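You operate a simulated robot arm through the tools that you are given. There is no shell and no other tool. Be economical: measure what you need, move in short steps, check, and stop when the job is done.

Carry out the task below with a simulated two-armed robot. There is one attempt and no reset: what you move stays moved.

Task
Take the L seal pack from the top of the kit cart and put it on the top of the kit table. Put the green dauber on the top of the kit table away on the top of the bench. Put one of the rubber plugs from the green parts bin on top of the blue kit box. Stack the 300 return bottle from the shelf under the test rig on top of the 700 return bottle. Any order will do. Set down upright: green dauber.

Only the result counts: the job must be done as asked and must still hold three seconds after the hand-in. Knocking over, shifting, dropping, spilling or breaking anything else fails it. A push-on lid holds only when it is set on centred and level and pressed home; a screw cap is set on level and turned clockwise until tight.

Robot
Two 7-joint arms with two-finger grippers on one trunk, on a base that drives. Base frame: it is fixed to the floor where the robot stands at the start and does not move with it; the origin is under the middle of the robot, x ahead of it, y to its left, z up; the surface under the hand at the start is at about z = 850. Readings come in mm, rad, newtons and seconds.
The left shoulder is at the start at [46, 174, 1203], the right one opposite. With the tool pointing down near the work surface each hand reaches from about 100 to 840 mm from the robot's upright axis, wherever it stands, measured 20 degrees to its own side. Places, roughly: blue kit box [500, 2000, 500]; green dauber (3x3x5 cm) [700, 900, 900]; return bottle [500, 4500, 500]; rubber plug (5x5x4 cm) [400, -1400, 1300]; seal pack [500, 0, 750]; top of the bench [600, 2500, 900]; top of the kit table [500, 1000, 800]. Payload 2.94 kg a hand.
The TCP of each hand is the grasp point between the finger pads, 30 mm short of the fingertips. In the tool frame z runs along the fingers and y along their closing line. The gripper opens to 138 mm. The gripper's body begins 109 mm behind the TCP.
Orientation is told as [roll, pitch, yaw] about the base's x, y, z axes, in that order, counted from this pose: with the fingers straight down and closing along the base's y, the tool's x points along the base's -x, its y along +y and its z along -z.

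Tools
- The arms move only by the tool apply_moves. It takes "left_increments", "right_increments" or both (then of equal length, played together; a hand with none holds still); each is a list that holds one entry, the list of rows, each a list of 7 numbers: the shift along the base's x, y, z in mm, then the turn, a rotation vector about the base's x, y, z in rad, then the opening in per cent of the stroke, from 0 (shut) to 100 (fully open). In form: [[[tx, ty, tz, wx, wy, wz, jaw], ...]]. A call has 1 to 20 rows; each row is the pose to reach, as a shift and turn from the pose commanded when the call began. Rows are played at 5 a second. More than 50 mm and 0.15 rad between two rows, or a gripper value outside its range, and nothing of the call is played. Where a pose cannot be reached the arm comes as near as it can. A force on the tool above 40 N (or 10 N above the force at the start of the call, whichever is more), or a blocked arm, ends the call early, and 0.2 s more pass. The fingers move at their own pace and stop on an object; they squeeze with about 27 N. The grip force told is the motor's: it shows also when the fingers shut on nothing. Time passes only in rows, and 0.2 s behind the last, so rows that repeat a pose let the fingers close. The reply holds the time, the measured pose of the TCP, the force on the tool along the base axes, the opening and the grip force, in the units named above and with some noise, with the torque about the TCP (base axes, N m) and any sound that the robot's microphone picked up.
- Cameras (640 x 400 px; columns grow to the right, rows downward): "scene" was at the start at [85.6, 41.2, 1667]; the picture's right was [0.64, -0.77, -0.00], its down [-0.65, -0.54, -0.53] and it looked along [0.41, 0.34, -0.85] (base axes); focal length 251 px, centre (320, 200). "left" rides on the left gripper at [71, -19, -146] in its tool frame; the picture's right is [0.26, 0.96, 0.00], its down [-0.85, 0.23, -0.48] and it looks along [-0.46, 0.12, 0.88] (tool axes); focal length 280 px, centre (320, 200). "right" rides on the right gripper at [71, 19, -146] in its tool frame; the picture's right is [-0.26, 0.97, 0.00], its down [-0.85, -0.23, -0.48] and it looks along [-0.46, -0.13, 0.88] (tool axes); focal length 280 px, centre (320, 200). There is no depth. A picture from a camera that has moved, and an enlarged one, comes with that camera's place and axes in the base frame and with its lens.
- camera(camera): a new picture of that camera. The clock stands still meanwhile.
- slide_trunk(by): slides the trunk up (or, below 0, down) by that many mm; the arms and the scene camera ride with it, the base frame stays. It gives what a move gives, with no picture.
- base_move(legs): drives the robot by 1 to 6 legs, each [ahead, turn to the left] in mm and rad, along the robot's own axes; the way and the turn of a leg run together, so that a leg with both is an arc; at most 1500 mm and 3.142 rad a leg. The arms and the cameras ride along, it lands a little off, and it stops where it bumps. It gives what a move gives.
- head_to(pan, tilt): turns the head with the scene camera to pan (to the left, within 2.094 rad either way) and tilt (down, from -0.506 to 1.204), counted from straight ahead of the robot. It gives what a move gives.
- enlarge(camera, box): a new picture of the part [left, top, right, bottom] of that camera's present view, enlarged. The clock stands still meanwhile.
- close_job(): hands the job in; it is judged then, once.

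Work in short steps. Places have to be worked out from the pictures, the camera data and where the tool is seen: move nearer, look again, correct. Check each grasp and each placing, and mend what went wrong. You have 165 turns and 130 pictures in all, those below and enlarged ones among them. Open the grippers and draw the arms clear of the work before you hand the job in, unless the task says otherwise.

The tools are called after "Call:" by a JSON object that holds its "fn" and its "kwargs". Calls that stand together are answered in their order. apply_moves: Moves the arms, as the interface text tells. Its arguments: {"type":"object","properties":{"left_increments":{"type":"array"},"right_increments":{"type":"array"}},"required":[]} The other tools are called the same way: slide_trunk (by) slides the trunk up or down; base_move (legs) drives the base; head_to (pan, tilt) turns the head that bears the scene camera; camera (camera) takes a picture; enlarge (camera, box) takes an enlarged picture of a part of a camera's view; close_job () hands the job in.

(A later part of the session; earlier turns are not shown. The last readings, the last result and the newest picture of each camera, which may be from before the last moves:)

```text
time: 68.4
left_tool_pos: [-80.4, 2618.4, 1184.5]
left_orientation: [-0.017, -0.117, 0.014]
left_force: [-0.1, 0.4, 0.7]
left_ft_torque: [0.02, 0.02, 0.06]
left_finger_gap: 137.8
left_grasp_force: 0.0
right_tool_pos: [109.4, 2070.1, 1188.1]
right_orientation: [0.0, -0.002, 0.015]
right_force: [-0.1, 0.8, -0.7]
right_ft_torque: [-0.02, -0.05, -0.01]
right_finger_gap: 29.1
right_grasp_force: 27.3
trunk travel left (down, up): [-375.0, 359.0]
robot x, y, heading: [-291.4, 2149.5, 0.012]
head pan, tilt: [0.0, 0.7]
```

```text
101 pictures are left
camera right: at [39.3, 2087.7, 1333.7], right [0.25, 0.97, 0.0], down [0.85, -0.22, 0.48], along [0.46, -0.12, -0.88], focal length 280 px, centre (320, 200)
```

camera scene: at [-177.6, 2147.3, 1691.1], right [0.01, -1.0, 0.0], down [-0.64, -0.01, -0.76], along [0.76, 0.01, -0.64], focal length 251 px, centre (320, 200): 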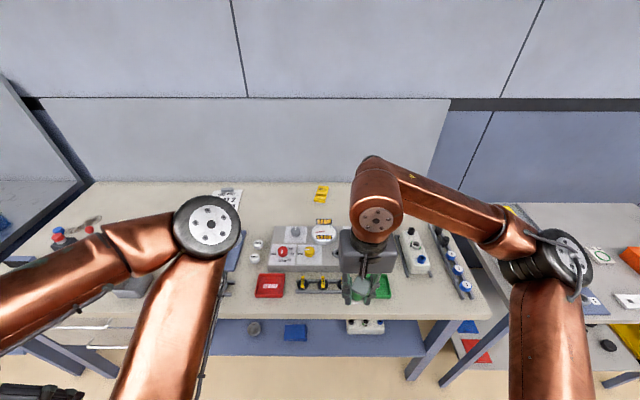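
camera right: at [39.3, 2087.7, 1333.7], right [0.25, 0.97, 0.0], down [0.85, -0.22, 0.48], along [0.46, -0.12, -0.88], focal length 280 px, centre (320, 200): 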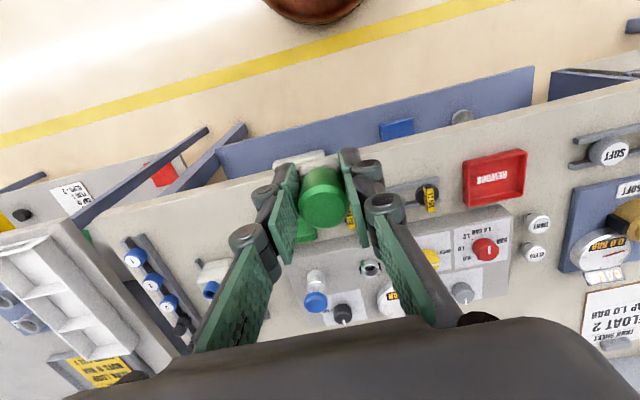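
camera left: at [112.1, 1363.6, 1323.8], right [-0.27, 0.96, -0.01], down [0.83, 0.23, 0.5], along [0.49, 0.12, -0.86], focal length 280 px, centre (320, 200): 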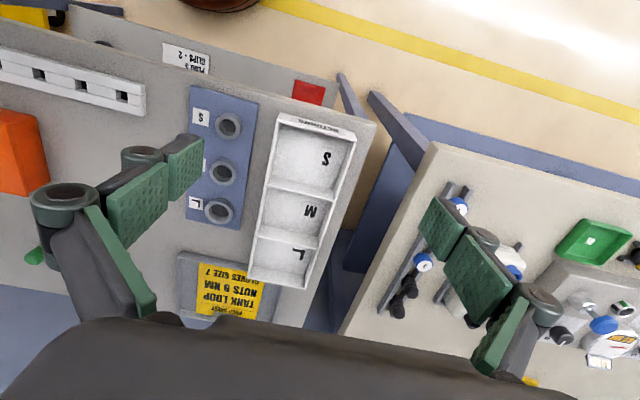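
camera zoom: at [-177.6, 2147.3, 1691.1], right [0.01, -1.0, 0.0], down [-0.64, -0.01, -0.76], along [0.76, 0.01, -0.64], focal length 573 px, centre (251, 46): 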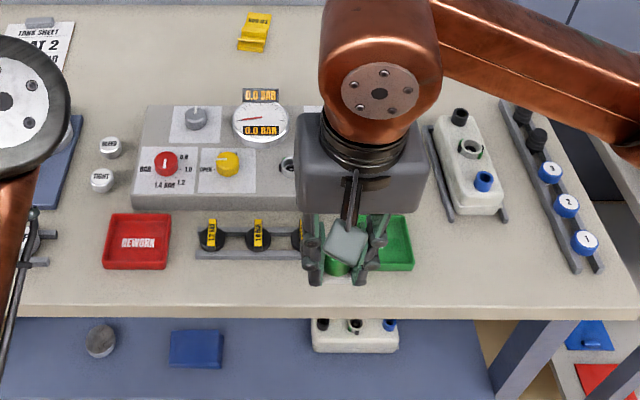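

The right front of the bench, at about (300, 1788), is free, and the blue kit box lies on the shelf at about (302, 2265). I move the dauber over the free spot and check.

Call:
{"fn": "apply_moves", "kwargs": {"right_increments": [[[23, -35, 0, 0, 0, 0, 10], [46, -70, 0, 0, 0, 0, 10], [69, -105, 0, 0, 0, 0, 10], [92, -140, 0, 0, 0, 0, 10], [115, -175, 0, 0, 0, 0, 10], [138, -210, 0, 0, 0, 0, 10], [161, -245, 0, 0, 0, 0, 10], [186, -280, 0, 0, 0, 0, 10], [186, -280, -45, 0, 0, 0, 10], [186, -280, -90, 0, 0, 0, 10], [186, -280, -135, 0, 0, 0, 10], [186, -280, -180, 0, 0, 0, 10], [186, -280, -210, 0, 0, 0, 10], [186, -280, -210, 0, 0, 0, 10]]]}}

Call:
{"fn": "camera", "kwargs": {"camera": "right"}}

```text
time: 71.4
left_tool_pos: [-80.8, 2616.7, 1184.1]
left_orientation: [-0.018, -0.116, 0.014]
left_force: [0.5, -0.4, 0.2]
left_ft_torque: [-0.02, -0.01, 0.02]
left_finger_gap: 138.0
left_grasp_force: 0.0
right_tool_pos: [295.6, 1789.3, 979.6]
right_orientation: [0.002, -0.002, 0.02]
right_force: [0.2, -0.6, -0.8]
right_ft_torque: [0.0, -0.05, -0.02]
right_finger_gap: 29.2
right_grasp_force: 26.9
trunk travel left (down, up): [-375.0, 359.0]
robot x, y, heading: [-296.5, 2149.1, 0.01]
head pan, tilt: [0.0, 0.7]
```

```text
100 pictures are left
camera right: at [225.0, 1807.9, 1124.8], right [0.25, 0.97, 0.0], down [0.85, -0.22, 0.48], along [0.46, -0.12, -0.88], focal length 280 px, centre (320, 200)
```

right: 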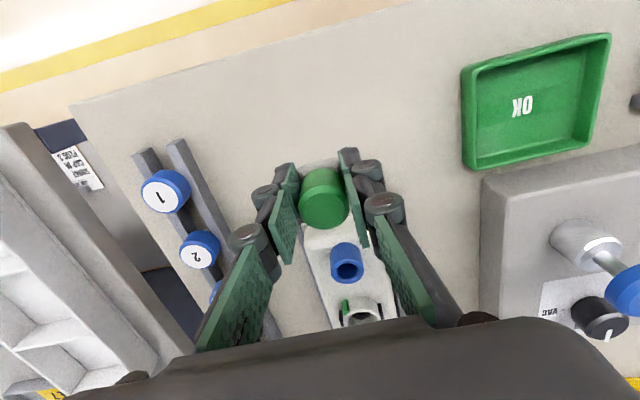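

The point beneath the dauber is clear, with the manifold 70 mm behind. I lower until touch.

Call:
{"fn": "apply_moves", "kwargs": {"right_increments": [[[-5, 0, -40, 0, 0, -0.01, 10], [-5, 0, -70, 0, 0, -0.01, 10], [-5, 0, -80, 0, 0, -0.01, 10], [-5, 0, -84, 0, 0, -0.01, 10], [-5, 0, -88, 0, 0, -0.01, 10], [-5, 0, -91, 0, 0, -0.01, 10], [-5, 0, -94, 0, 0, -0.01, 10], [-5, 0, -97, 0, 0, -0.01, 10], [-5, 0, -100, 0, 0, -0.01, 10], [-5, 0, -103, 0, 0, -0.01, 10]]]}}

```text
time: 72.2
left_tool_pos: [-81.0, 2617.8, 1182.2]
left_orientation: [-0.017, -0.117, 0.013]
left_force: [-0.2, -0.3, 0.4]
left_ft_torque: [0.04, 0.05, -0.01]
left_finger_gap: 137.9
left_grasp_force: 0.0
right_tool_pos: [293.4, 1788.6, 909.8]
right_orientation: [0.006, -0.014, 0.002]
right_force: [-8.5, 1.0, 22.3]
right_ft_torque: [-0.34, 0.6, -0.21]
right_finger_gap: 28.7
right_grasp_force: 26.8
trunk travel left (down, up): [-375.0, 359.0]
robot x, y, heading: [-297.9, 2147.9, 0.009]
head pan, tilt: [0.0, 0.7]
stopped in row 4 (right hand): the force on the tool passed its limit at 46 N (the readings are from after the stop); the commanded pose is now the measured one
```

Touch at TCP 910, higher than expected, so I check with a picture before letting go.

Call:
{"fn": "camera", "kwargs": {"camera": "right"}}

Call:
{"fn": "enlarge", "kwargs": {"camera": "scene", "box": [340, 200, 500, 300]}}

```text
99 pictures are left
camera right: at [221.0, 1806.7, 1054.5], right [0.26, 0.97, 0.01], down [0.84, -0.23, 0.49], along [0.47, -0.12, -0.87], focal length 280 px, centre (320, 200)
```

right: 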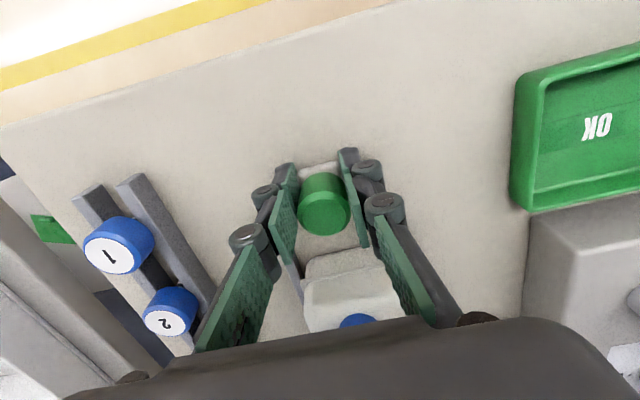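

```text
4.00 times, centred on (420, 250) of scene
camera zoom: at [-179.1, 2146.7, 1691.4], right [0.01, -1.0, 0.0], down [-0.64, -0.01, -0.77], along [0.77, 0.01, -0.64], focal length 1002 px, centre (-80, 0)
```

zoom: 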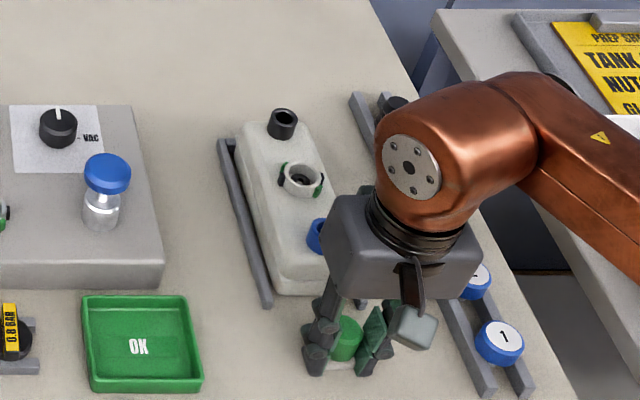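

It stands on bare bench; the bench is just higher (about 871). I release and rise.

Call:
{"fn": "apply_moves", "kwargs": {"right_increments": [[[0, 0, 0, 0, 0.01, 0, 15], [0, 0, 0, 0, 0.01, 0, 30], [0, 0, 0, 0, 0.01, 0, 45], [0, 0, 0, 0, 0.01, 0, 45], [0, 0, 35, 0, 0.01, 0, 45], [-10, 0, 80, 0, 0.01, 0, 45], [-20, 0, 125, 0, 0.01, 0, 45], [-30, 0, 170, 0, 0.01, 0, 45], [-40, 0, 210, 0, 0.01, 0, 45]]]}}

Call:
{"fn": "camera", "kwargs": {"camera": "right"}}

```text
time: 74.2
left_tool_pos: [-82.3, 2617.5, 1184.1]
left_orientation: [-0.019, -0.117, 0.013]
left_force: [0.1, -0.6, -0.3]
left_ft_torque: [-0.01, -0.01, 0.03]
left_finger_gap: 138.0
left_grasp_force: 0.1
right_tool_pos: [254.1, 1786.5, 1115.7]
right_orientation: [0.002, -0.003, 0.003]
right_force: [0.2, 1.4, -0.1]
right_ft_torque: [-0.01, -0.02, 0.01]
right_finger_gap: 62.1
right_grasp_force: 0.0
trunk travel left (down, up): [-375.0, 359.0]
robot x, y, heading: [-293.8, 2150.4, 0.009]
head pan, tilt: [0.0, 0.7]
```

```text
97 pictures are left
camera right: at [182.9, 1806.0, 1261.9], right [0.26, 0.97, 0.0], down [0.85, -0.23, 0.48], along [0.46, -0.12, -0.88], focal length 280 px, centre (320, 200)
```

right: 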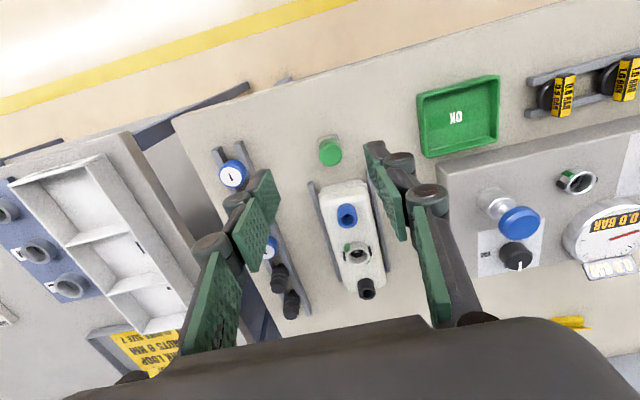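

The dauber stands upright on the bench. I pull the arm in and drive on toward the test rig.

Call:
{"fn": "apply_moves", "kwargs": {"right_increments": [[[-40, 20, 10, 0, 0, 0, 45], [-80, 40, 20, 0, 0, 0, 45], [-120, 60, 30, 0, 0, 0, 45], [-160, 80, 40, 0, 0, 0, 45], [-200, 100, 50, 0, 0, 0, 45]]]}}

Call:
{"fn": "base_move", "kwargs": {"legs": [[0, 1.571], [1450, 0]]}}

Call:
{"fn": "head_to", "kwargs": {"pan": -0.7, "tilt": 0.5}}

Call:
{"fn": "camera", "kwargs": {"camera": "scene"}}

```text
time: 75.4
left_tool_pos: [-80.7, 2618.1, 1183.3]
left_orientation: [-0.018, -0.119, 0.014]
left_force: [0.7, -0.5, -0.2]
left_ft_torque: [-0.04, -0.05, -0.05]
left_finger_gap: 137.9
left_grasp_force: 0.0
right_tool_pos: [53.7, 1889.0, 1167.9]
right_orientation: [0.001, -0.001, 0.003]
right_force: [-0.2, 0.6, 0.0]
right_ft_torque: [-0.05, -0.02, -0.04]
right_finger_gap: 62.0
right_grasp_force: 0.0
trunk travel left (down, up): [-375.0, 359.0]
robot x, y, heading: [-293.3, 2148.7, 0.012]
head pan, tilt: [0.0, 0.7]
```

```text
time: 76.4
left_tool_pos: [-102.5, 2628.2, 1183.0]
left_orientation: [-0.017, -0.118, 0.06]
left_force: [-0.1, 0.7, -1.1]
left_ft_torque: [-0.07, 0.02, -0.04]
left_finger_gap: 138.2
left_grasp_force: 0.1
right_tool_pos: [67.1, 1907.0, 1167.7]
right_orientation: [0.001, -0.002, 0.053]
right_force: [0.2, -0.5, 0.3]
right_ft_torque: [-0.1, 0.0, 0.0]
right_finger_gap: 62.4
right_grasp_force: 0.0
trunk travel left (down, up): [-375.0, 359.0]
robot x, y, heading: [-296.4, 2146.1, 0.059]
head pan, tilt: [0.0, 0.7]
stopped in leg 1: the robot was blocked; the commanded pose is now the measured one
```

```text
time: 77.5
left_tool_pos: [-103.1, 2626.6, 1183.8]
left_orientation: [-0.017, -0.117, 0.059]
left_force: [-0.8, 0.3, -0.4]
left_ft_torque: [0.01, 0.0, 0.0]
left_finger_gap: 137.8
left_grasp_force: 0.0
right_tool_pos: [67.0, 1905.2, 1166.4]
right_orientation: [0.003, -0.002, 0.05]
right_force: [0.2, 0.8, 0.1]
right_ft_torque: [0.01, 0.01, -0.02]
right_finger_gap: 62.0
right_grasp_force: 0.0
trunk travel left (down, up): [-375.0, 359.0]
robot x, y, heading: [-296.7, 2148.2, 0.058]
head pan, tilt: [-0.7, 0.499]
```

```text
96 pictures are left
camera scene: at [-190.4, 2092.3, 1708.9], right [-0.6, -0.8, 0.0], down [-0.38, 0.29, -0.88], along [0.7, -0.53, -0.48], focal length 251 px, centre (320, 200)
```

scene: 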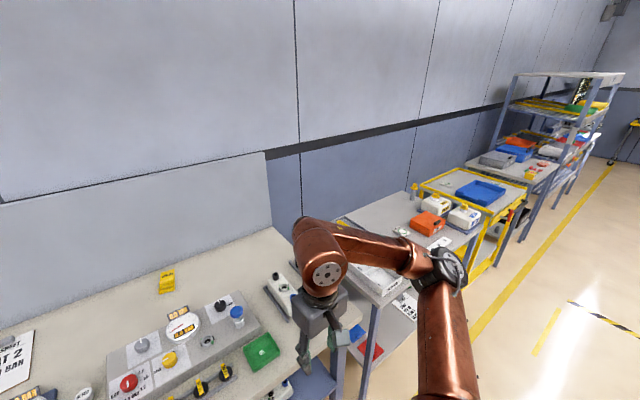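

The turn was blocked. I look to the left and behind for what stands in the way.

Call:
{"fn": "head_to", "kwargs": {"pan": 1.5, "tilt": 0.6}}

Call:
{"fn": "camera", "kwargs": {"camera": "scene"}}

Call:
{"fn": "head_to", "kwargs": {"pan": 2.09, "tilt": 0.9}}

Call:
{"fn": "camera", "kwargs": {"camera": "scene"}}

```text
time: 79.6
left_tool_pos: [-102.4, 2627.6, 1185.6]
left_orientation: [-0.016, -0.119, 0.062]
left_force: [-0.3, 0.1, -0.8]
left_ft_torque: [0.03, -0.01, 0.0]
left_finger_gap: 137.8
left_grasp_force: 0.1
right_tool_pos: [67.2, 1904.2, 1167.0]
right_orientation: [0.001, -0.002, 0.052]
right_force: [-0.1, 0.0, 0.5]
right_ft_torque: [0.0, 0.05, 0.03]
right_finger_gap: 62.4
right_grasp_force: 0.1
trunk travel left (down, up): [-375.0, 359.0]
robot x, y, heading: [-298.4, 2150.9, 0.052]
head pan, tilt: [1.499, 0.6]
```

```text
95 pictures are left
camera scene: at [-261.4, 2235.7, 1699.8], right [1.0, -0.02, 0.0], down [-0.01, -0.56, -0.83], along [0.01, 0.82, -0.56], focal length 251 px, centre (320, 200)
```

scene: 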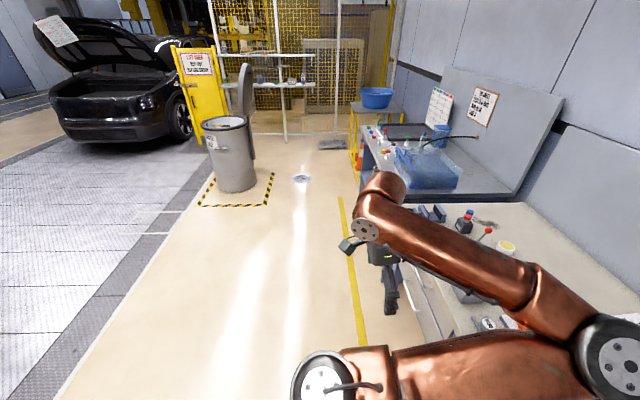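

```text
time: 80.6
left_tool_pos: [-102.7, 2627.0, 1184.4]
left_orientation: [-0.016, -0.118, 0.06]
left_force: [-0.1, -1.0, 0.5]
left_ft_torque: [0.02, 0.0, 0.01]
left_finger_gap: 138.0
left_grasp_force: 0.0
right_tool_pos: [66.7, 1904.5, 1167.5]
right_orientation: [0.001, -0.001, 0.053]
right_force: [-0.1, 0.5, -0.7]
right_ft_torque: [-0.03, -0.02, -0.03]
right_finger_gap: 62.4
right_grasp_force: 0.1
trunk travel left (down, up): [-375.0, 359.0]
robot x, y, heading: [-295.1, 2150.9, 0.054]
head pan, tilt: [2.089, 0.901]
```

```text
94 pictures are left
camera scene: at [-303.9, 2210.8, 1675.1], right [0.84, 0.54, 0.0], down [0.42, -0.66, -0.62], along [-0.34, 0.52, -0.78], focal length 251 px, centre (320, 200)
```

scene: 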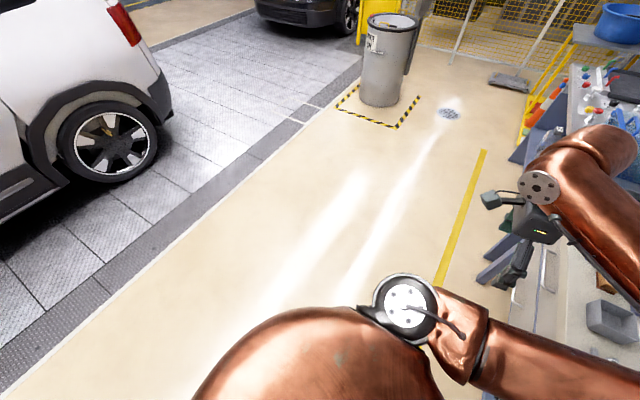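

Nothing stands near; the stop may have been the arm settling. I retry the turn.

Call:
{"fn": "base_move", "kwargs": {"legs": [[0, 1.5]]}}

```text
time: 84.6
left_tool_pos: [-760.0, 2374.1, 1184.8]
left_orientation: [-0.014, -0.119, 1.558]
left_force: [0.8, 0.1, 0.2]
left_ft_torque: [-0.05, -0.02, 0.0]
left_finger_gap: 138.1
left_grasp_force: 0.0
right_tool_pos: [-27.4, 2490.1, 1167.9]
right_orientation: [0.0, -0.001, 1.55]
right_force: [-0.8, -0.2, -0.4]
right_ft_torque: [-0.02, -0.03, -0.03]
right_finger_gap: 62.1
right_grasp_force: 0.1
trunk travel left (down, up): [-375.0, 359.0]
robot x, y, heading: [-294.9, 2148.7, 1.551]
head pan, tilt: [2.089, 0.901]
```

The turn worked. I drive up the aisle and look at the test rig.

Call:
{"fn": "base_move", "kwargs": {"legs": [[1450, 0]]}}

Call:
{"fn": "head_to", "kwargs": {"pan": -0.7, "tilt": 0.6}}

Call:
{"fn": "camera", "kwargs": {"camera": "scene"}}

```text
time: 91.8
left_tool_pos: [-713.0, 3819.6, 1183.6]
left_orientation: [-0.017, -0.118, 1.54]
left_force: [0.1, -0.2, -0.2]
left_ft_torque: [-0.04, 0.0, -0.01]
left_finger_gap: 138.2
left_grasp_force: 0.0
right_tool_pos: [22.0, 3921.0, 1167.0]
right_orientation: [0.003, -0.001, 1.53]
right_force: [-0.6, 0.0, 0.6]
right_ft_torque: [0.0, -0.01, 0.04]
right_finger_gap: 62.2
right_grasp_force: 0.1
trunk travel left (down, up): [-375.0, 359.0]
robot x, y, heading: [-255.9, 3583.8, 1.532]
head pan, tilt: [2.089, 0.901]
```

```text
time: 94.2
left_tool_pos: [-713.4, 3818.6, 1184.4]
left_orientation: [-0.015, -0.117, 1.54]
left_force: [0.2, -0.2, 0.2]
left_ft_torque: [0.03, 0.02, -0.02]
left_finger_gap: 138.1
left_grasp_force: 0.1
right_tool_pos: [20.8, 3920.2, 1167.0]
right_orientation: [0.001, -0.002, 1.531]
right_force: [-0.3, 0.3, -0.4]
right_ft_torque: [0.0, -0.01, -0.01]
right_finger_gap: 62.0
right_grasp_force: 0.2
trunk travel left (down, up): [-375.0, 359.0]
robot x, y, heading: [-253.1, 3582.7, 1.534]
head pan, tilt: [-0.7, 0.6]
```

```text
93 pictures are left
camera scene: at [-196.4, 3682.3, 1699.8], right [0.74, -0.67, 0.0], down [-0.38, -0.42, -0.82], along [0.56, 0.61, -0.57], focal length 251 px, centre (320, 200)
```

scene: 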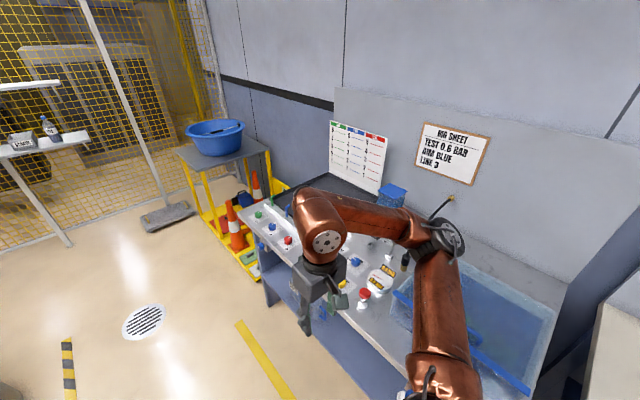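

The rig spans about y 3900–4800. I go 700 mm more and face it.

Call:
{"fn": "base_move", "kwargs": {"legs": [[0, 0.1], [720, 0], [0, -1.634]]}}

Call:
{"fn": "head_to", "kwargs": {"pan": 0.0, "tilt": 0.85}}

Call:
{"fn": "camera", "kwargs": {"camera": "scene"}}

```text
time: 102.6
left_tool_pos: [-81.2, 4764.3, 1185.1]
left_orientation: [-0.016, -0.12, 0.004]
left_force: [0.4, -0.1, 0.5]
left_ft_torque: [-0.02, -0.03, 0.02]
left_finger_gap: 137.7
left_grasp_force: 0.0
right_tool_pos: [50.0, 4033.0, 1166.2]
right_orientation: [0.002, -0.002, -0.001]
right_force: [0.2, -0.1, 0.1]
right_ft_torque: [0.05, 0.01, 0.0]
right_finger_gap: 62.0
right_grasp_force: 0.1
trunk travel left (down, up): [-375.0, 359.0]
robot x, y, heading: [-296.4, 4293.9, 0.002]
head pan, tilt: [-0.7, 0.6]
```

```text
time: 103.7
left_tool_pos: [-80.3, 4762.8, 1185.2]
left_orientation: [-0.017, -0.119, 0.006]
left_force: [0.0, -0.3, -0.7]
left_ft_torque: [-0.02, 0.0, 0.01]
left_finger_gap: 138.1
left_grasp_force: 0.1
right_tool_pos: [50.2, 4034.8, 1166.7]
right_orientation: [0.002, -0.003, -0.002]
right_force: [0.1, 0.1, 0.1]
right_ft_torque: [-0.01, 0.0, 0.01]
right_finger_gap: 62.1
right_grasp_force: 0.1
trunk travel left (down, up): [-375.0, 359.0]
robot x, y, heading: [-298.4, 4295.9, 0.002]
head pan, tilt: [0.0, 0.85]
```

```text
92 pictures are left
camera scene: at [-187.4, 4293.4, 1678.9], right [0.0, -1.0, 0.0], down [-0.75, 0.0, -0.66], along [0.66, 0.0, -0.75], focal length 251 px, centre (320, 200)
```

scene: 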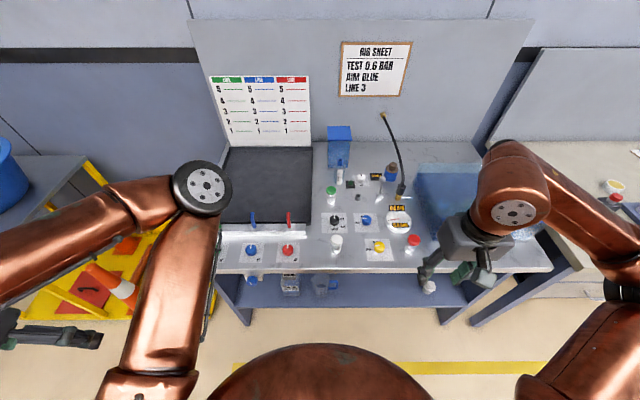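

Items are on the shelf under the rig. I back off, lower the trunk and tilt the head for a view under the top.

Call:
{"fn": "base_move", "kwargs": {"legs": [[-350, 0]]}}

Call:
{"fn": "slide_trunk", "kwargs": {"by": -370}}

Call:
{"fn": "head_to", "kwargs": {"pan": 0.0, "tilt": 0.7}}

Call:
{"fn": "camera", "kwargs": {"camera": "scene"}}

```text
time: 105.9
left_tool_pos: [-430.4, 4764.6, 1185.7]
left_orientation: [-0.016, -0.122, 0.004]
left_force: [-0.9, -1.5, -0.8]
left_ft_torque: [0.02, -0.06, 0.01]
left_finger_gap: 138.0
left_grasp_force: 0.0
right_tool_pos: [-299.5, 4032.5, 1167.7]
right_orientation: [0.001, -0.005, -0.003]
right_force: [0.1, -0.1, -0.5]
right_ft_torque: [0.02, -0.06, 0.0]
right_finger_gap: 62.3
right_grasp_force: 0.0
trunk travel left (down, up): [-375.0, 359.0]
robot x, y, heading: [-649.6, 4296.3, 0.001]
head pan, tilt: [0.0, 0.85]
```

```text
time: 109.5
left_tool_pos: [-309.7, 4763.5, 745.9]
left_orientation: [-0.015, 0.281, 0.003]
left_force: [-0.4, -0.4, -0.7]
left_ft_torque: [0.02, -0.05, 0.0]
left_finger_gap: 137.9
left_grasp_force: 0.1
right_tool_pos: [-294.1, 4032.6, 796.5]
right_orientation: [0.004, 0.006, -0.005]
right_force: [-0.6, -0.6, 0.5]
right_ft_torque: [-0.01, -0.1, 0.0]
right_finger_gap: 62.1
right_grasp_force: 0.1
trunk travel left (down, up): [-5.0, 729.0]
robot x, y, heading: [-648.1, 4295.8, -0.006]
head pan, tilt: [0.0, 0.85]
```

```text
time: 110.2
left_tool_pos: [-313.5, 4763.2, 745.3]
left_orientation: [-0.015, 0.275, 0.004]
left_force: [-0.8, -0.4, -0.6]
left_ft_torque: [0.0, -0.02, 0.0]
left_finger_gap: 138.0
left_grasp_force: 0.1
right_tool_pos: [-296.6, 4033.0, 795.5]
right_orientation: [0.001, 0.001, -0.007]
right_force: [0.1, -0.6, -0.7]
right_ft_torque: [0.0, -0.04, -0.01]
right_finger_gap: 62.1
right_grasp_force: 0.2
trunk travel left (down, up): [-5.0, 729.0]
robot x, y, heading: [-646.2, 4293.9, -0.002]
head pan, tilt: [0.0, 0.7]
```

```text
91 pictures are left
camera scene: at [-178.4, 4293.1, 1272.6], right [0.0, -1.0, 0.0], down [-0.67, 0.0, -0.74], along [0.74, 0.0, -0.67], focal length 251 px, centre (320, 200)
```

scene: 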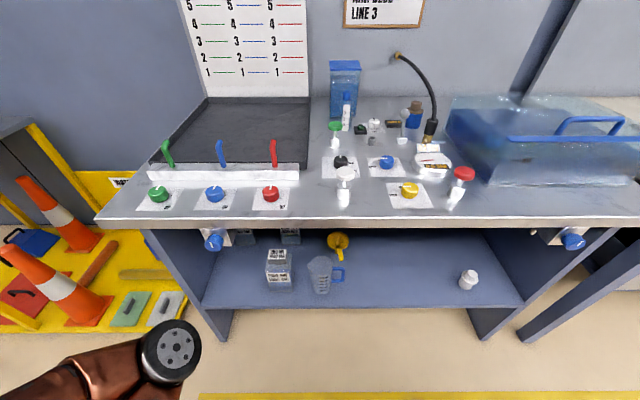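

The head moved forward with the trunk, good view. I enlarge the shelf.

Call:
{"fn": "enlarge", "kwargs": {"camera": "scene", "box": [190, 220, 350, 320]}}

Call:
{"fn": "enlarge", "kwargs": {"camera": "scene", "box": [420, 220, 580, 320]}}

```text
4.00 times, centred on (270, 270) of scene
camera zoom: at [-178.4, 4293.1, 1272.6], right [0.0, -1.0, 0.0], down [-0.67, 0.0, -0.74], along [0.74, 0.0, -0.67], focal length 1002 px, centre (520, -80)
```

zoom: 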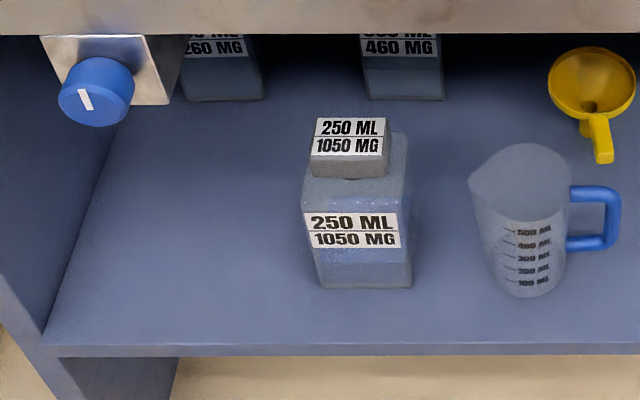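

```text
4.00 times, centred on (500, 270) of scene
camera zoom: at [-178.4, 4293.1, 1272.6], right [0.0, -1.0, 0.0], down [-0.67, 0.0, -0.74], along [0.74, 0.0, -0.67], focal length 1002 px, centre (-400, -80)
```

zoom: 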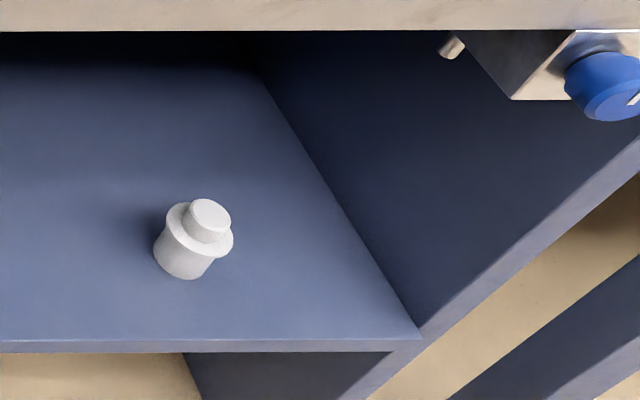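

The back bottles' labels are hidden by the top. I drive back for a shallower view.

Call:
{"fn": "base_move", "kwargs": {"legs": [[-450, 0]]}}

Call:
{"fn": "head_to", "kwargs": {"pan": 0.1, "tilt": 0.6}}

Call:
{"fn": "enlarge", "kwargs": {"camera": "scene", "box": [200, 150, 440, 300]}}

```text
time: 111.1
left_tool_pos: [-405.2, 4773.9, 771.2]
left_orientation: [-0.049, 0.236, -0.055]
left_force: [-0.4, 0.1, -2.5]
left_ft_torque: [-0.09, 0.1, 0.03]
left_finger_gap: 138.1
left_grasp_force: 0.1
right_tool_pos: [-317.9, 4052.4, 831.6]
right_orientation: [0.136, -0.337, -0.151]
right_force: [146.9, 0.2, 66.2]
right_ft_torque: [-4.21, 8.14, 6.24]
right_finger_gap: 64.2
right_grasp_force: 1.1
trunk travel left (down, up): [-5.0, 729.0]
robot x, y, heading: [-662.8, 4296.0, -0.0]
head pan, tilt: [0.0, 0.7]
stopped in leg 1: the force on the tool passed its limit at 77 N (the readings are from after the stop); the commanded pose is now the measured one
```

```text
time: 111.8
left_tool_pos: [-386.9, 4771.8, 766.1]
left_orientation: [-0.037, 0.247, -0.042]
left_force: [-0.5, -0.4, -0.2]
left_ft_torque: [0.02, -0.05, -0.01]
left_finger_gap: 137.9
left_grasp_force: 0.0
right_tool_pos: [-329.0, 4042.8, 817.0]
right_orientation: [0.072, -0.22, -0.091]
right_force: [76.4, -0.6, 4.8]
right_ft_torque: [0.1, 3.98, 3.18]
right_finger_gap: 54.8
right_grasp_force: 0.1
trunk travel left (down, up): [-5.0, 729.0]
robot x, y, heading: [-668.8, 4292.1, -0.005]
head pan, tilt: [0.099, 0.6]
```

```text
2.67 times, centred on (320, 225) of scene
camera zoom: at [-207.1, 4301.7, 1283.5], right [0.1, -1.0, 0.0], down [-0.58, -0.06, -0.81], along [0.81, 0.08, -0.58], focal length 668 px, centre (320, 133)
```

zoom: 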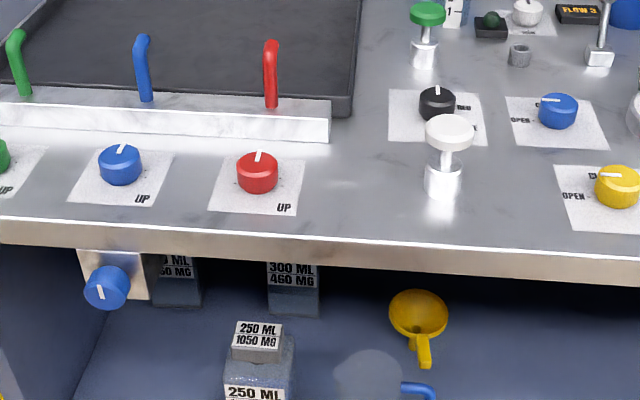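

The right hand is pressing on something (76 N in x), likely the robot's own folded trunk. I look through the right camera.

Call:
{"fn": "camera", "kwargs": {"camera": "right"}}

Call:
{"fn": "head_to", "kwargs": {"pan": -0.9, "tilt": 1.1}}

Call:
{"fn": "camera", "kwargs": {"camera": "scene"}}

```text
87 pictures are left
camera right: at [-427.5, 4060.6, 944.2], right [0.33, 0.94, 0.13], down [0.7, -0.33, 0.63], along [0.63, -0.12, -0.77], focal length 280 px, centre (320, 200)
```

right: 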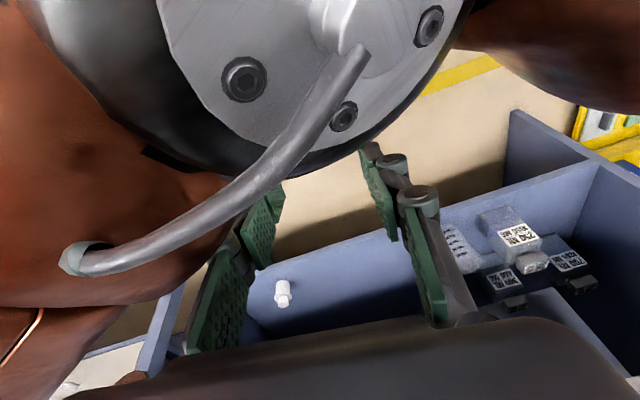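

```text
time: 113.1
left_tool_pos: [-393.1, 4769.7, 767.1]
left_orientation: [-0.035, 0.236, -0.04]
left_force: [-0.5, -0.4, 0.3]
left_ft_torque: [0.01, -0.04, 0.0]
left_finger_gap: 138.0
left_grasp_force: 0.1
right_tool_pos: [-335.7, 4042.3, 815.9]
right_orientation: [0.068, -0.221, -0.09]
right_force: [35.7, 0.1, 1.5]
right_ft_torque: [-0.05, 1.79, 1.52]
right_finger_gap: 59.2
right_grasp_force: 0.1
trunk travel left (down, up): [-5.0, 729.0]
robot x, y, heading: [-668.2, 4294.1, 0.003]
head pan, tilt: [-0.901, 1.1]
```

```text
86 pictures are left
camera scene: at [-271.4, 4243.6, 1248.9], right [-0.78, -0.62, 0.01], down [-0.56, 0.7, -0.45], along [0.27, -0.36, -0.89], focal length 251 px, centre (320, 200)
```

scene: 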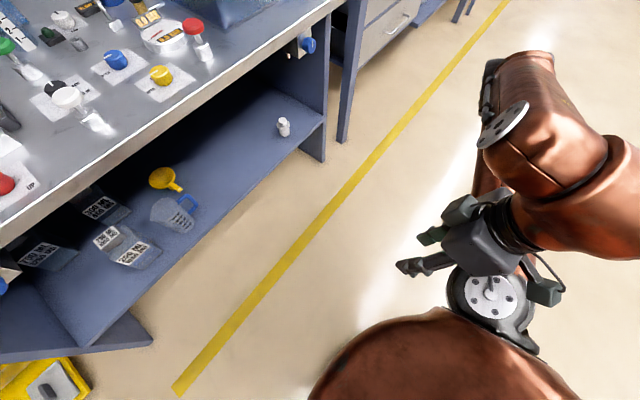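

The hand presses against the robot's own arm joint. I move it forward, away from it, and level it.

Call:
{"fn": "apply_moves", "kwargs": {"right_increments": [[[30, 0, 0, -0.01, 0.03, 0.01, 45], [65, 0, 0, -0.03, 0.08, 0.03, 45], [105, 0, 0, -0.05, 0.13, 0.06, 45], [145, 0, 0, -0.07, 0.18, 0.09, 45], [185, 0, 0, -0.07, 0.22, 0.09, 45], [220, 0, 0, -0.07, 0.22, 0.09, 45]]]}}

```text
time: 114.5
left_tool_pos: [-380.4, 4772.8, 770.0]
left_orientation: [-0.055, 0.277, -0.068]
left_force: [-0.4, -0.5, 1.4]
left_ft_torque: [-0.02, -0.11, -0.01]
left_finger_gap: 137.9
left_grasp_force: 0.2
right_tool_pos: [-107.8, 4039.5, 807.5]
right_orientation: [-0.021, 0.011, 0.015]
right_force: [-2.1, 0.2, -0.6]
right_ft_torque: [-0.04, -0.21, 0.01]
right_finger_gap: 62.1
right_grasp_force: 0.0
trunk travel left (down, up): [-5.0, 729.0]
robot x, y, heading: [-666.6, 4298.2, -0.001]
head pan, tilt: [-0.901, 1.1]
```

Free again. The 300 bottle seems to be near (500, 4416) on a shelf at z≈400, with the 250 bottle and a jug in front. I'll use the left hand as a scout: bring it in front of the shelf, tilted forward.

Call:
{"fn": "apply_moves", "kwargs": {"left_increments": [[[35, -20, 0, 0.005, -0.1, 0.005, 100], [70, -44, -5, 0.01, -0.2, 0.01, 100], [105, -68, -10, 0.015, -0.3, 0.015, 100], [140, -92, -18, 0.02, -0.4, 0.02, 100], [175, -116, -26, 0.025, -0.5, 0.025, 100], [210, -140, -35, 0.03, -0.6, 0.03, 100], [245, -164, -45, 0.035, -0.7, 0.035, 100], [280, -188, -55, 0.04, -0.8, 0.04, 100], [315, -212, -65, 0.045, -0.9, 0.045, 100], [350, -236, -75, 0.05, -1.0, 0.05, 100], [385, -260, -90, 0.05, -1.1, 0.06, 100], [420, -284, -105, 0.05, -1.2, 0.07, 100], [450, -305, -115, 0.05, -1.28, 0.07, 100], [480, -323, -120, 0.05, -1.28, 0.07, 100], [480, -323, -120, 0.05, -1.28, 0.07, 100]]]}}

Call:
{"fn": "camera", "kwargs": {"camera": "left"}}

```text
time: 114.8
left_tool_pos: [-405.9, 4772.7, 781.1]
left_orientation: [-0.078, 0.275, -0.113]
left_force: [0.5, 0.7, -0.6]
left_ft_torque: [-0.08, 0.04, 0.02]
left_finger_gap: 137.9
left_grasp_force: 0.1
left hand out of reach, approached as far as the arm can: row 1
right_tool_pos: [-148.7, 4034.7, 827.5]
right_orientation: [-0.021, -0.072, -0.028]
right_force: [1.0, 0.4, -0.6]
right_ft_torque: [-0.04, 0.03, -0.01]
right_finger_gap: 62.2
right_grasp_force: 0.1
trunk travel left (down, up): [-5.0, 729.0]
robot x, y, heading: [-665.0, 4294.0, 0.004]
head pan, tilt: [-0.901, 1.1]
stopped in row 1 (left hand): the arm was blocked; the commanded pose is now the measured one
```

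```text
85 pictures are left
camera left: at [-434.8, 4769.0, 941.1], right [-0.16, 0.99, 0.0], down [0.97, 0.16, 0.21], along [0.21, 0.03, -0.98], focal length 280 px, centre (320, 200)
```

left: 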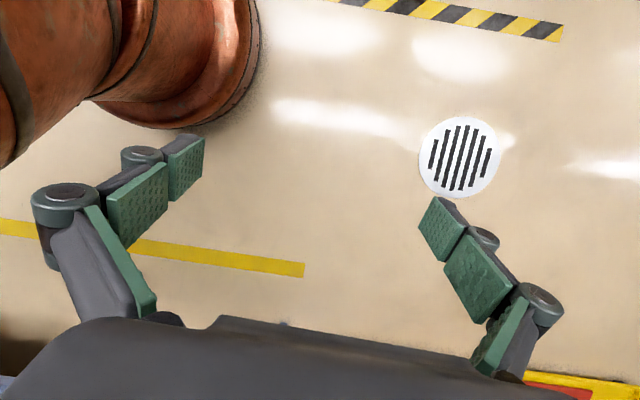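

The left arm is folded at its limit because the low trunk leans forward. I raise the trunk again, place the arm forward there, and lower afterwards.

Call:
{"fn": "slide_trunk", "kwargs": {"by": 370}}

Call:
{"fn": "apply_moves", "kwargs": {"left_increments": [[[40, -10, 0, 0, -0.03, 0, 100], [80, -20, 0, 0, -0.06, 0, 100], [120, -30, 0, 0, -0.09, 0, 100], [160, -40, 0, 0, -0.12, 0, 100], [160, -40, 0, 0, -0.12, 0, 100]]]}}

```text
time: 115.1
left_tool_pos: [-470.2, 4745.9, 756.7]
left_orientation: [-0.228, -0.043, -0.309]
left_force: [-31.9, -9.1, -23.7]
left_ft_torque: [0.21, -4.02, 1.13]
left_finger_gap: 137.7
left_grasp_force: 0.1
right_tool_pos: [-221.2, 3999.4, 851.0]
right_orientation: [-0.031, -0.28, -0.098]
right_force: [0.9, -17.4, -0.5]
right_ft_torque: [2.13, -0.03, 0.59]
right_finger_gap: 62.5
right_grasp_force: 0.1
trunk travel left (down, up): [-6.0, 728.0]
robot x, y, heading: [-667.2, 4290.6, -0.019]
head pan, tilt: [-0.901, 1.1]
stopped: the arm was blocked; the commanded pose is now the measured one
```

```text
time: 115.5
left_tool_pos: [-609.5, 4761.5, 753.1]
left_orientation: [-0.185, -0.118, -0.288]
left_force: [3.2, 1.5, 5.0]
left_ft_torque: [-0.01, 0.53, -0.08]
left_finger_gap: 137.6
left_grasp_force: 0.1
left hand out of reach, approached as far as the arm can: row 1
right_tool_pos: [-322.6, 4014.9, 872.4]
right_orientation: [-0.049, -0.454, -0.072]
right_force: [99.5, -11.6, 6.9]
right_ft_torque: [0.17, 3.03, 3.83]
right_finger_gap: 61.7
right_grasp_force: 0.1
trunk travel left (down, up): [-6.0, 728.0]
robot x, y, heading: [-664.2, 4293.3, 0.009]
head pan, tilt: [-0.901, 1.1]
stopped in row 1 (left hand): the arm was blocked; the commanded pose is now the measured one
```

The arms drift back and press on something. I look before doing more.

Call:
{"fn": "camera", "kwargs": {"camera": "scene"}}

Call:
{"fn": "camera", "kwargs": {"camera": "right"}}

Call:
{"fn": "camera", "kwargs": {"camera": "left"}}

```text
84 pictures are left
camera scene: at [-251.6, 4247.2, 1246.0], right [-0.78, -0.63, 0.02], down [-0.57, 0.69, -0.44], along [0.26, -0.36, -0.9], focal length 251 px, centre (320, 200)
```

scene: 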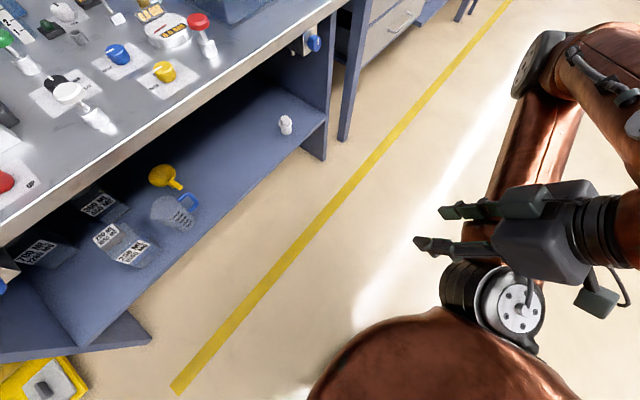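

```text
83 pictures are left
camera right: at [-448.0, 4051.0, 971.3], right [0.33, 0.94, 0.07], down [0.53, -0.25, 0.81], along [0.78, -0.22, -0.58], focal length 280 px, centre (320, 200)
```

right: 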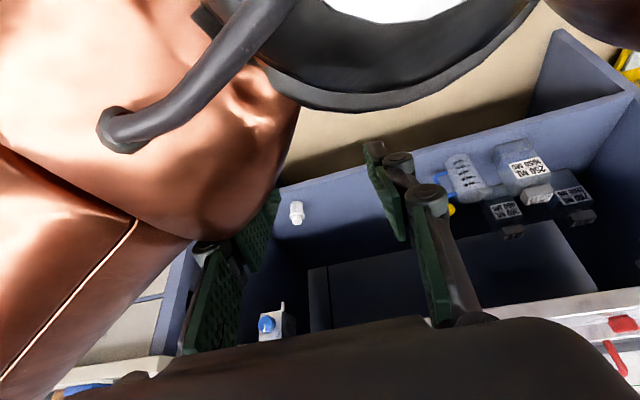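

```text
82 pictures are left
camera left: at [-690.5, 4794.5, 891.1], right [0.04, 0.98, -0.21], down [0.85, 0.08, 0.52], along [0.53, -0.2, -0.83], focal length 280 px, centre (320, 200)
```

left: 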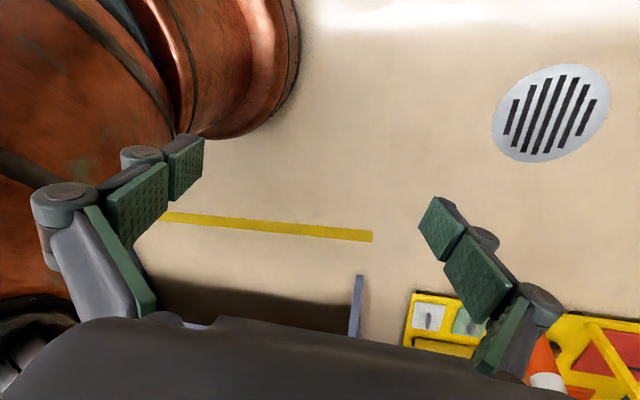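

Both hands are folded against the robot's own arms. I ease both forward and the left one outward in small steps.

Call:
{"fn": "apply_moves", "kwargs": {"right_increments": [[[30, 0, 0, 0, 0.05, 0, 45], [60, 0, 0, 0, 0.1, 0, 45], [100, 0, 0, 0, 0.15, 0, 45], [140, 0, 0, 0, 0.2, 0, 45], [180, 0, 0, 0, 0.25, 0, 45], [220, 0, 0, 0, 0.3, 0, 45], [250, 0, 0, 0, 0.3, 0, 45], [250, 0, 0, 0, 0.3, 0, 45], [250, 0, 0, 0, 0.3, 0, 45]]]}}

```text
time: 116.4
left_tool_pos: [-589.3, 4779.9, 740.1]
left_orientation: [-0.203, -0.141, -0.424]
left_force: [0.6, 1.7, -0.8]
left_ft_torque: [-0.36, 0.08, -0.05]
left_finger_gap: 138.0
left_grasp_force: 0.1
right_tool_pos: [-212.6, 4012.8, 869.2]
right_orientation: [-0.072, -0.315, -0.047]
right_force: [-0.5, -0.4, -0.1]
right_ft_torque: [-0.04, -0.09, 0.01]
right_finger_gap: 62.4
right_grasp_force: 0.2
trunk travel left (down, up): [-6.0, 728.0]
robot x, y, heading: [-668.0, 4291.8, 0.004]
head pan, tilt: [-0.901, 1.1]
stopped in row 4 (left hand): the arm was blocked; the commanded pose is now the measured one
```

The right is free now; the left is the blocked one. I move the left hand outward (+y) and forward.

Call:
{"fn": "apply_moves", "kwargs": {"left_increments": [[[5, 15, 10, 0, 0, 0, 100], [15, 35, 20, 0, 0, 0, 100], [30, 55, 30, 0, 0, 0.03, 100], [50, 75, 40, 0, 0, 0.06, 100], [75, 95, 50, 0, 0, 0.1, 100], [100, 110, 60, 0.03, 0.03, 0.15, 100]]]}}

Call:
{"fn": "head_to", "kwargs": {"pan": 0.9, "tilt": 1.1}}

Call:
{"fn": "camera", "kwargs": {"camera": "scene"}}

```text
time: 116.8
left_tool_pos: [-693.5, 4798.9, 725.0]
left_orientation: [-0.146, -0.262, -0.501]
left_force: [0.3, 3.7, 3.3]
left_ft_torque: [-0.27, 0.12, -0.07]
left_finger_gap: 138.1
left_grasp_force: 0.0
right_tool_pos: [-318.4, 4014.7, 890.2]
right_orientation: [-0.052, -0.512, -0.045]
right_force: [82.9, -11.5, 7.1]
right_ft_torque: [-0.08, 0.5, 3.8]
right_finger_gap: 60.7
right_grasp_force: 0.0
trunk travel left (down, up): [-6.0, 728.0]
robot x, y, heading: [-670.6, 4290.4, 0.002]
head pan, tilt: [-0.901, 1.1]
stopped in row 1 (left hand): the arm was blocked; the commanded pose is now the measured one
```

```text
time: 118.5
left_tool_pos: [-684.6, 4783.9, 729.5]
left_orientation: [-0.145, -0.26, -0.432]
left_force: [-2.1, 0.2, -0.9]
left_ft_torque: [-0.02, -0.25, 0.08]
left_finger_gap: 137.8
left_grasp_force: 0.0
right_tool_pos: [-328.4, 4012.2, 901.5]
right_orientation: [-0.055, -0.45, -0.047]
right_force: [-2.4, 0.0, -0.8]
right_ft_torque: [0.02, -0.24, 0.02]
right_finger_gap: 62.2
right_grasp_force: 0.1
trunk travel left (down, up): [-6.0, 728.0]
robot x, y, heading: [-667.3, 4290.0, 0.006]
head pan, tilt: [0.901, 1.1]
```

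```text
81 pictures are left
camera scene: at [-290.3, 4343.2, 1254.3], right [0.79, -0.62, 0.0], down [-0.55, -0.7, -0.46], along [0.28, 0.36, -0.89], focal length 251 px, centre (320, 200)
```

scene: 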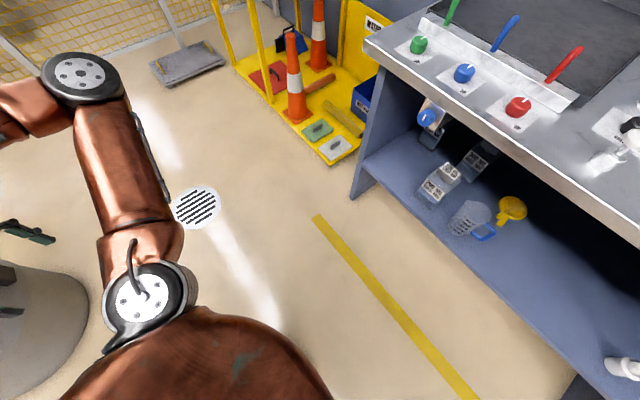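

A grey cylinder appears next to the left hand; I turn the head further to see it.

Call:
{"fn": "head_to", "kwargs": {"pan": 1.7, "tilt": 1.0}}

Call:
{"fn": "camera", "kwargs": {"camera": "scene"}}

```text
time: 119.7
left_tool_pos: [-673.7, 4785.3, 732.1]
left_orientation: [-0.154, -0.247, -0.431]
left_force: [-0.1, 0.6, -0.1]
left_ft_torque: [-0.03, 0.0, -0.02]
left_finger_gap: 137.9
left_grasp_force: 0.2
right_tool_pos: [-315.3, 4011.5, 895.7]
right_orientation: [-0.062, -0.426, -0.053]
right_force: [-1.1, 0.6, -0.3]
right_ft_torque: [0.02, -0.02, -0.01]
right_finger_gap: 62.1
right_grasp_force: 0.0
trunk travel left (down, up): [-6.0, 728.0]
robot x, y, heading: [-670.5, 4293.6, 0.005]
head pan, tilt: [1.7, 1.0]
```

```text
80 pictures are left
camera scene: at [-332.8, 4362.3, 1259.2], right [0.99, 0.13, 0.0], down [0.11, -0.83, -0.54], along [-0.07, 0.54, -0.84], focal length 251 px, centre (320, 200)
```

scene: 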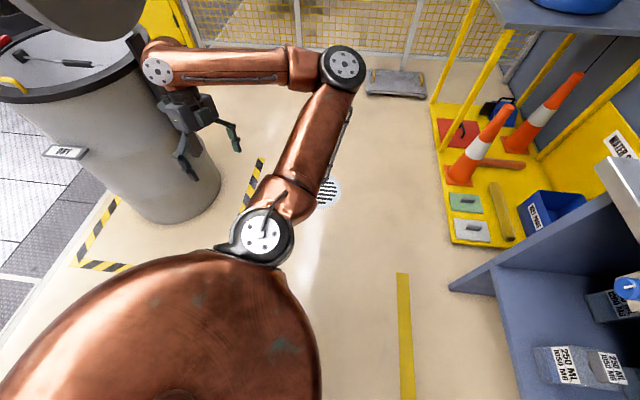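

The left wrist was against the waste bin. The bin still stands inside its floor marking. I drive forward to free the arm from it.

Call:
{"fn": "base_move", "kwargs": {"legs": [[200, 0]]}}

Call:
{"fn": "camera", "kwargs": {"camera": "scene"}}

```text
time: 120.6
left_tool_pos: [-667.4, 4784.0, 722.8]
left_orientation: [-0.127, -0.291, -0.441]
left_force: [0.8, 0.1, -0.8]
left_ft_torque: [0.0, 0.15, -0.02]
left_finger_gap: 137.9
left_grasp_force: 0.1
right_tool_pos: [-315.9, 4008.7, 903.1]
right_orientation: [-0.062, -0.485, -0.05]
right_force: [1.9, 0.2, -0.3]
right_ft_torque: [-0.03, 0.27, 0.0]
right_finger_gap: 62.0
right_grasp_force: 0.1
trunk travel left (down, up): [-6.0, 728.0]
robot x, y, heading: [-625.0, 4294.2, 0.004]
head pan, tilt: [1.7, 1.0]
stopped in leg 1: the robot was blocked; the commanded pose is now the measured one
```

```text
79 pictures are left
camera scene: at [-288.4, 4364.0, 1258.6], right [0.99, 0.13, 0.0], down [0.11, -0.83, -0.54], along [-0.07, 0.53, -0.84], focal length 251 px, centre (320, 200)
```

scene: 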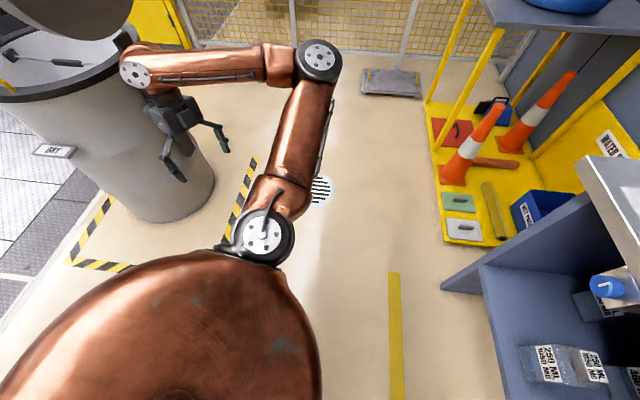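

Blocked again after 45 mm; the wrist sits under the open lid's edge. I move the left hand forward/right alone.

Call:
{"fn": "apply_moves", "kwargs": {"left_increments": [[[15, -10, 0, 0, 0, 0, 100], [35, -20, 0, 0, 0, 0, 100], [60, -30, 0, 0, 0, 0, 100], [90, -40, 0, 0, 0, 0, 100], [120, -50, 0, 0, 0, 0, 100], [150, -60, 0, 0, 0, 0, 100]]]}}

Call:
{"fn": "enlarge", "kwargs": {"camera": "scene", "box": [0, 0, 320, 200]}}

```text
time: 122.0
left_tool_pos: [-528.5, 4735.2, 727.5]
left_orientation: [-0.139, -0.269, -0.437]
left_force: [0.0, 0.6, -0.4]
left_ft_torque: [-0.01, 0.0, -0.01]
left_finger_gap: 138.0
left_grasp_force: 0.1
left hand out of reach, approached as far as the arm can: row 6
right_tool_pos: [-297.0, 4006.8, 900.1]
right_orientation: [-0.065, -0.456, -0.055]
right_force: [-0.7, 0.2, -0.2]
right_ft_torque: [0.0, -0.02, 0.01]
right_finger_gap: 62.3
right_grasp_force: 0.1
trunk travel left (down, up): [-6.0, 728.0]
robot x, y, heading: [-622.6, 4295.9, 0.006]
head pan, tilt: [1.7, 1.0]
```

```text
2.00 times, centred on (160, 100) of scene
camera zoom: at [-290.4, 4363.0, 1259.2], right [0.99, 0.13, 0.0], down [0.11, -0.83, -0.54], along [-0.07, 0.54, -0.84], focal length 501 px, centre (640, 400)
```

zoom: 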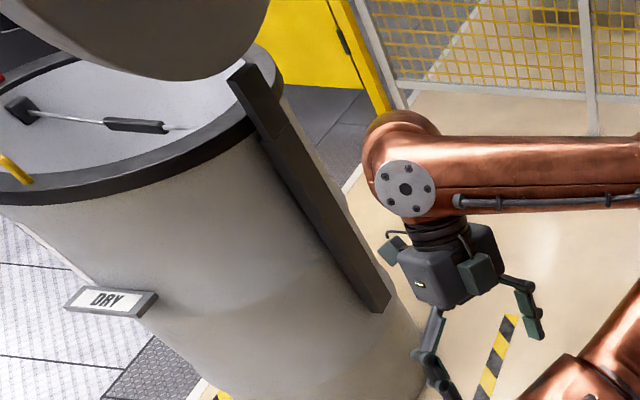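

The arm is clear of the bin and the bin looks undisturbed. I drive forward a bit and raise the trunk.

Call:
{"fn": "base_move", "kwargs": {"legs": [[120, 0]]}}

Call:
{"fn": "slide_trunk", "kwargs": {"by": 370}}

```text
time: 123.3
left_tool_pos: [-418.0, 4736.5, 728.7]
left_orientation: [-0.134, -0.278, -0.438]
left_force: [-2.3, -0.1, -0.1]
left_ft_torque: [0.06, -0.12, 0.04]
left_finger_gap: 137.7
left_grasp_force: 0.1
right_tool_pos: [-186.5, 4008.0, 904.2]
right_orientation: [-0.066, -0.471, -0.053]
right_force: [-0.8, 0.5, 1.1]
right_ft_torque: [-0.03, -0.1, 0.03]
right_finger_gap: 62.1
right_grasp_force: 0.1
trunk travel left (down, up): [-6.0, 728.0]
robot x, y, heading: [-509.8, 4293.6, 0.002]
head pan, tilt: [1.7, 1.0]
```

```text
time: 126.8
left_tool_pos: [-503.2, 4736.3, 1081.9]
left_orientation: [0.06, -0.613, -0.524]
left_force: [0.5, 0.0, 0.2]
left_ft_torque: [0.04, -0.01, 0.0]
left_finger_gap: 138.2
left_grasp_force: 0.1
right_tool_pos: [-181.1, 4008.4, 1272.2]
right_orientation: [-0.068, -0.465, -0.051]
right_force: [0.5, 0.1, -0.1]
right_ft_torque: [-0.03, 0.03, 0.01]
right_finger_gap: 61.8
right_grasp_force: 0.0
trunk travel left (down, up): [-376.0, 358.0]
robot x, y, heading: [-507.5, 4296.1, 0.007]
head pan, tilt: [1.7, 1.0]
```

Both arms can move freely again. I bring them forward to comfortable poses in front of the rig and level out yaw.

Call:
{"fn": "apply_moves", "kwargs": {"left_increments": [[[43, -18, -6, 0, 0, 0.037, 100], [86, -36, -12, 0, 0, 0.075, 100], [129, -55, -18, 0, 0, 0.11, 100], [172, -73, -24, 0, 0, 0.15, 100], [215, -91, -30, 0, 0, 0.187, 100], [258, -110, -36, 0, 0, 0.225, 100], [301, -128, -42, 0, 0, 0.262, 100], [344, -146, -48, 0, 0, 0.3, 100], [387, -165, -54, 0, 0, 0.337, 100], [430, -183, -60, 0, 0, 0.374, 100], [473, -201, -66, 0, 0, 0.41, 100], [516, -220, -72, 0, 0, 0.45, 100], [560, -238, -77, 0, 0, 0.49, 100], [603, -256, -82, 0, 0, 0.524, 100], [603, -256, -82, 0, 0, 0.524, 100]]], "right_increments": [[[20, -5, 0, 0, 0.03, 0, 45], [40, -10, 0, 0, 0.06, 0, 45], [60, -15, 0, 0, 0.1, 0, 45], [80, -20, 0, 0, 0.13, 0, 45], [100, -25, 0, 0, 0.17, 0, 45], [120, -30, 0, 0, 0.2, 0, 45], [140, -35, 0, 0, 0.23, 0, 45], [160, -40, 0, 0, 0.27, 0, 45], [180, -45, 0, 0, 0.3, 0, 45], [200, -50, 0, 0, 0.33, 0, 45], [220, -55, 0, 0, 0.37, 0, 45], [240, -60, 0, 0, 0.4, 0, 45], [260, -60, 0, 0, 0.43, 0, 45], [270, -60, 0, 0, 0.46, 0, 45], [270, -60, 0, 0, 0.46, 0, 45]]]}}

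```text
time: 128.9
left_tool_pos: [-490.4, 4611.7, 1200.2]
left_orientation: [0.137, -0.689, -0.373]
left_force: [0.5, 0.6, -0.1]
left_ft_torque: [-0.03, -0.01, -0.01]
left_finger_gap: 137.8
left_grasp_force: 0.1
left hand out of reach, approached as far as the arm can: row 1, 2, 3, 4, 5, 6, 7, 8, 9
right_tool_pos: [2.4, 3964.4, 1270.4]
right_orientation: [-0.083, -0.159, -0.047]
right_force: [0.4, 0.0, 0.2]
right_ft_torque: [-0.04, 0.06, -0.03]
right_finger_gap: 62.1
right_grasp_force: 0.0
trunk travel left (down, up): [-376.0, 358.0]
robot x, y, heading: [-505.1, 4296.4, 0.003]
head pan, tilt: [1.7, 1.0]
stopped in row 10 (left hand): the force on the tool passed its limit at 128 N (the readings are from after the stop); the commanded pose is now the measured one
```

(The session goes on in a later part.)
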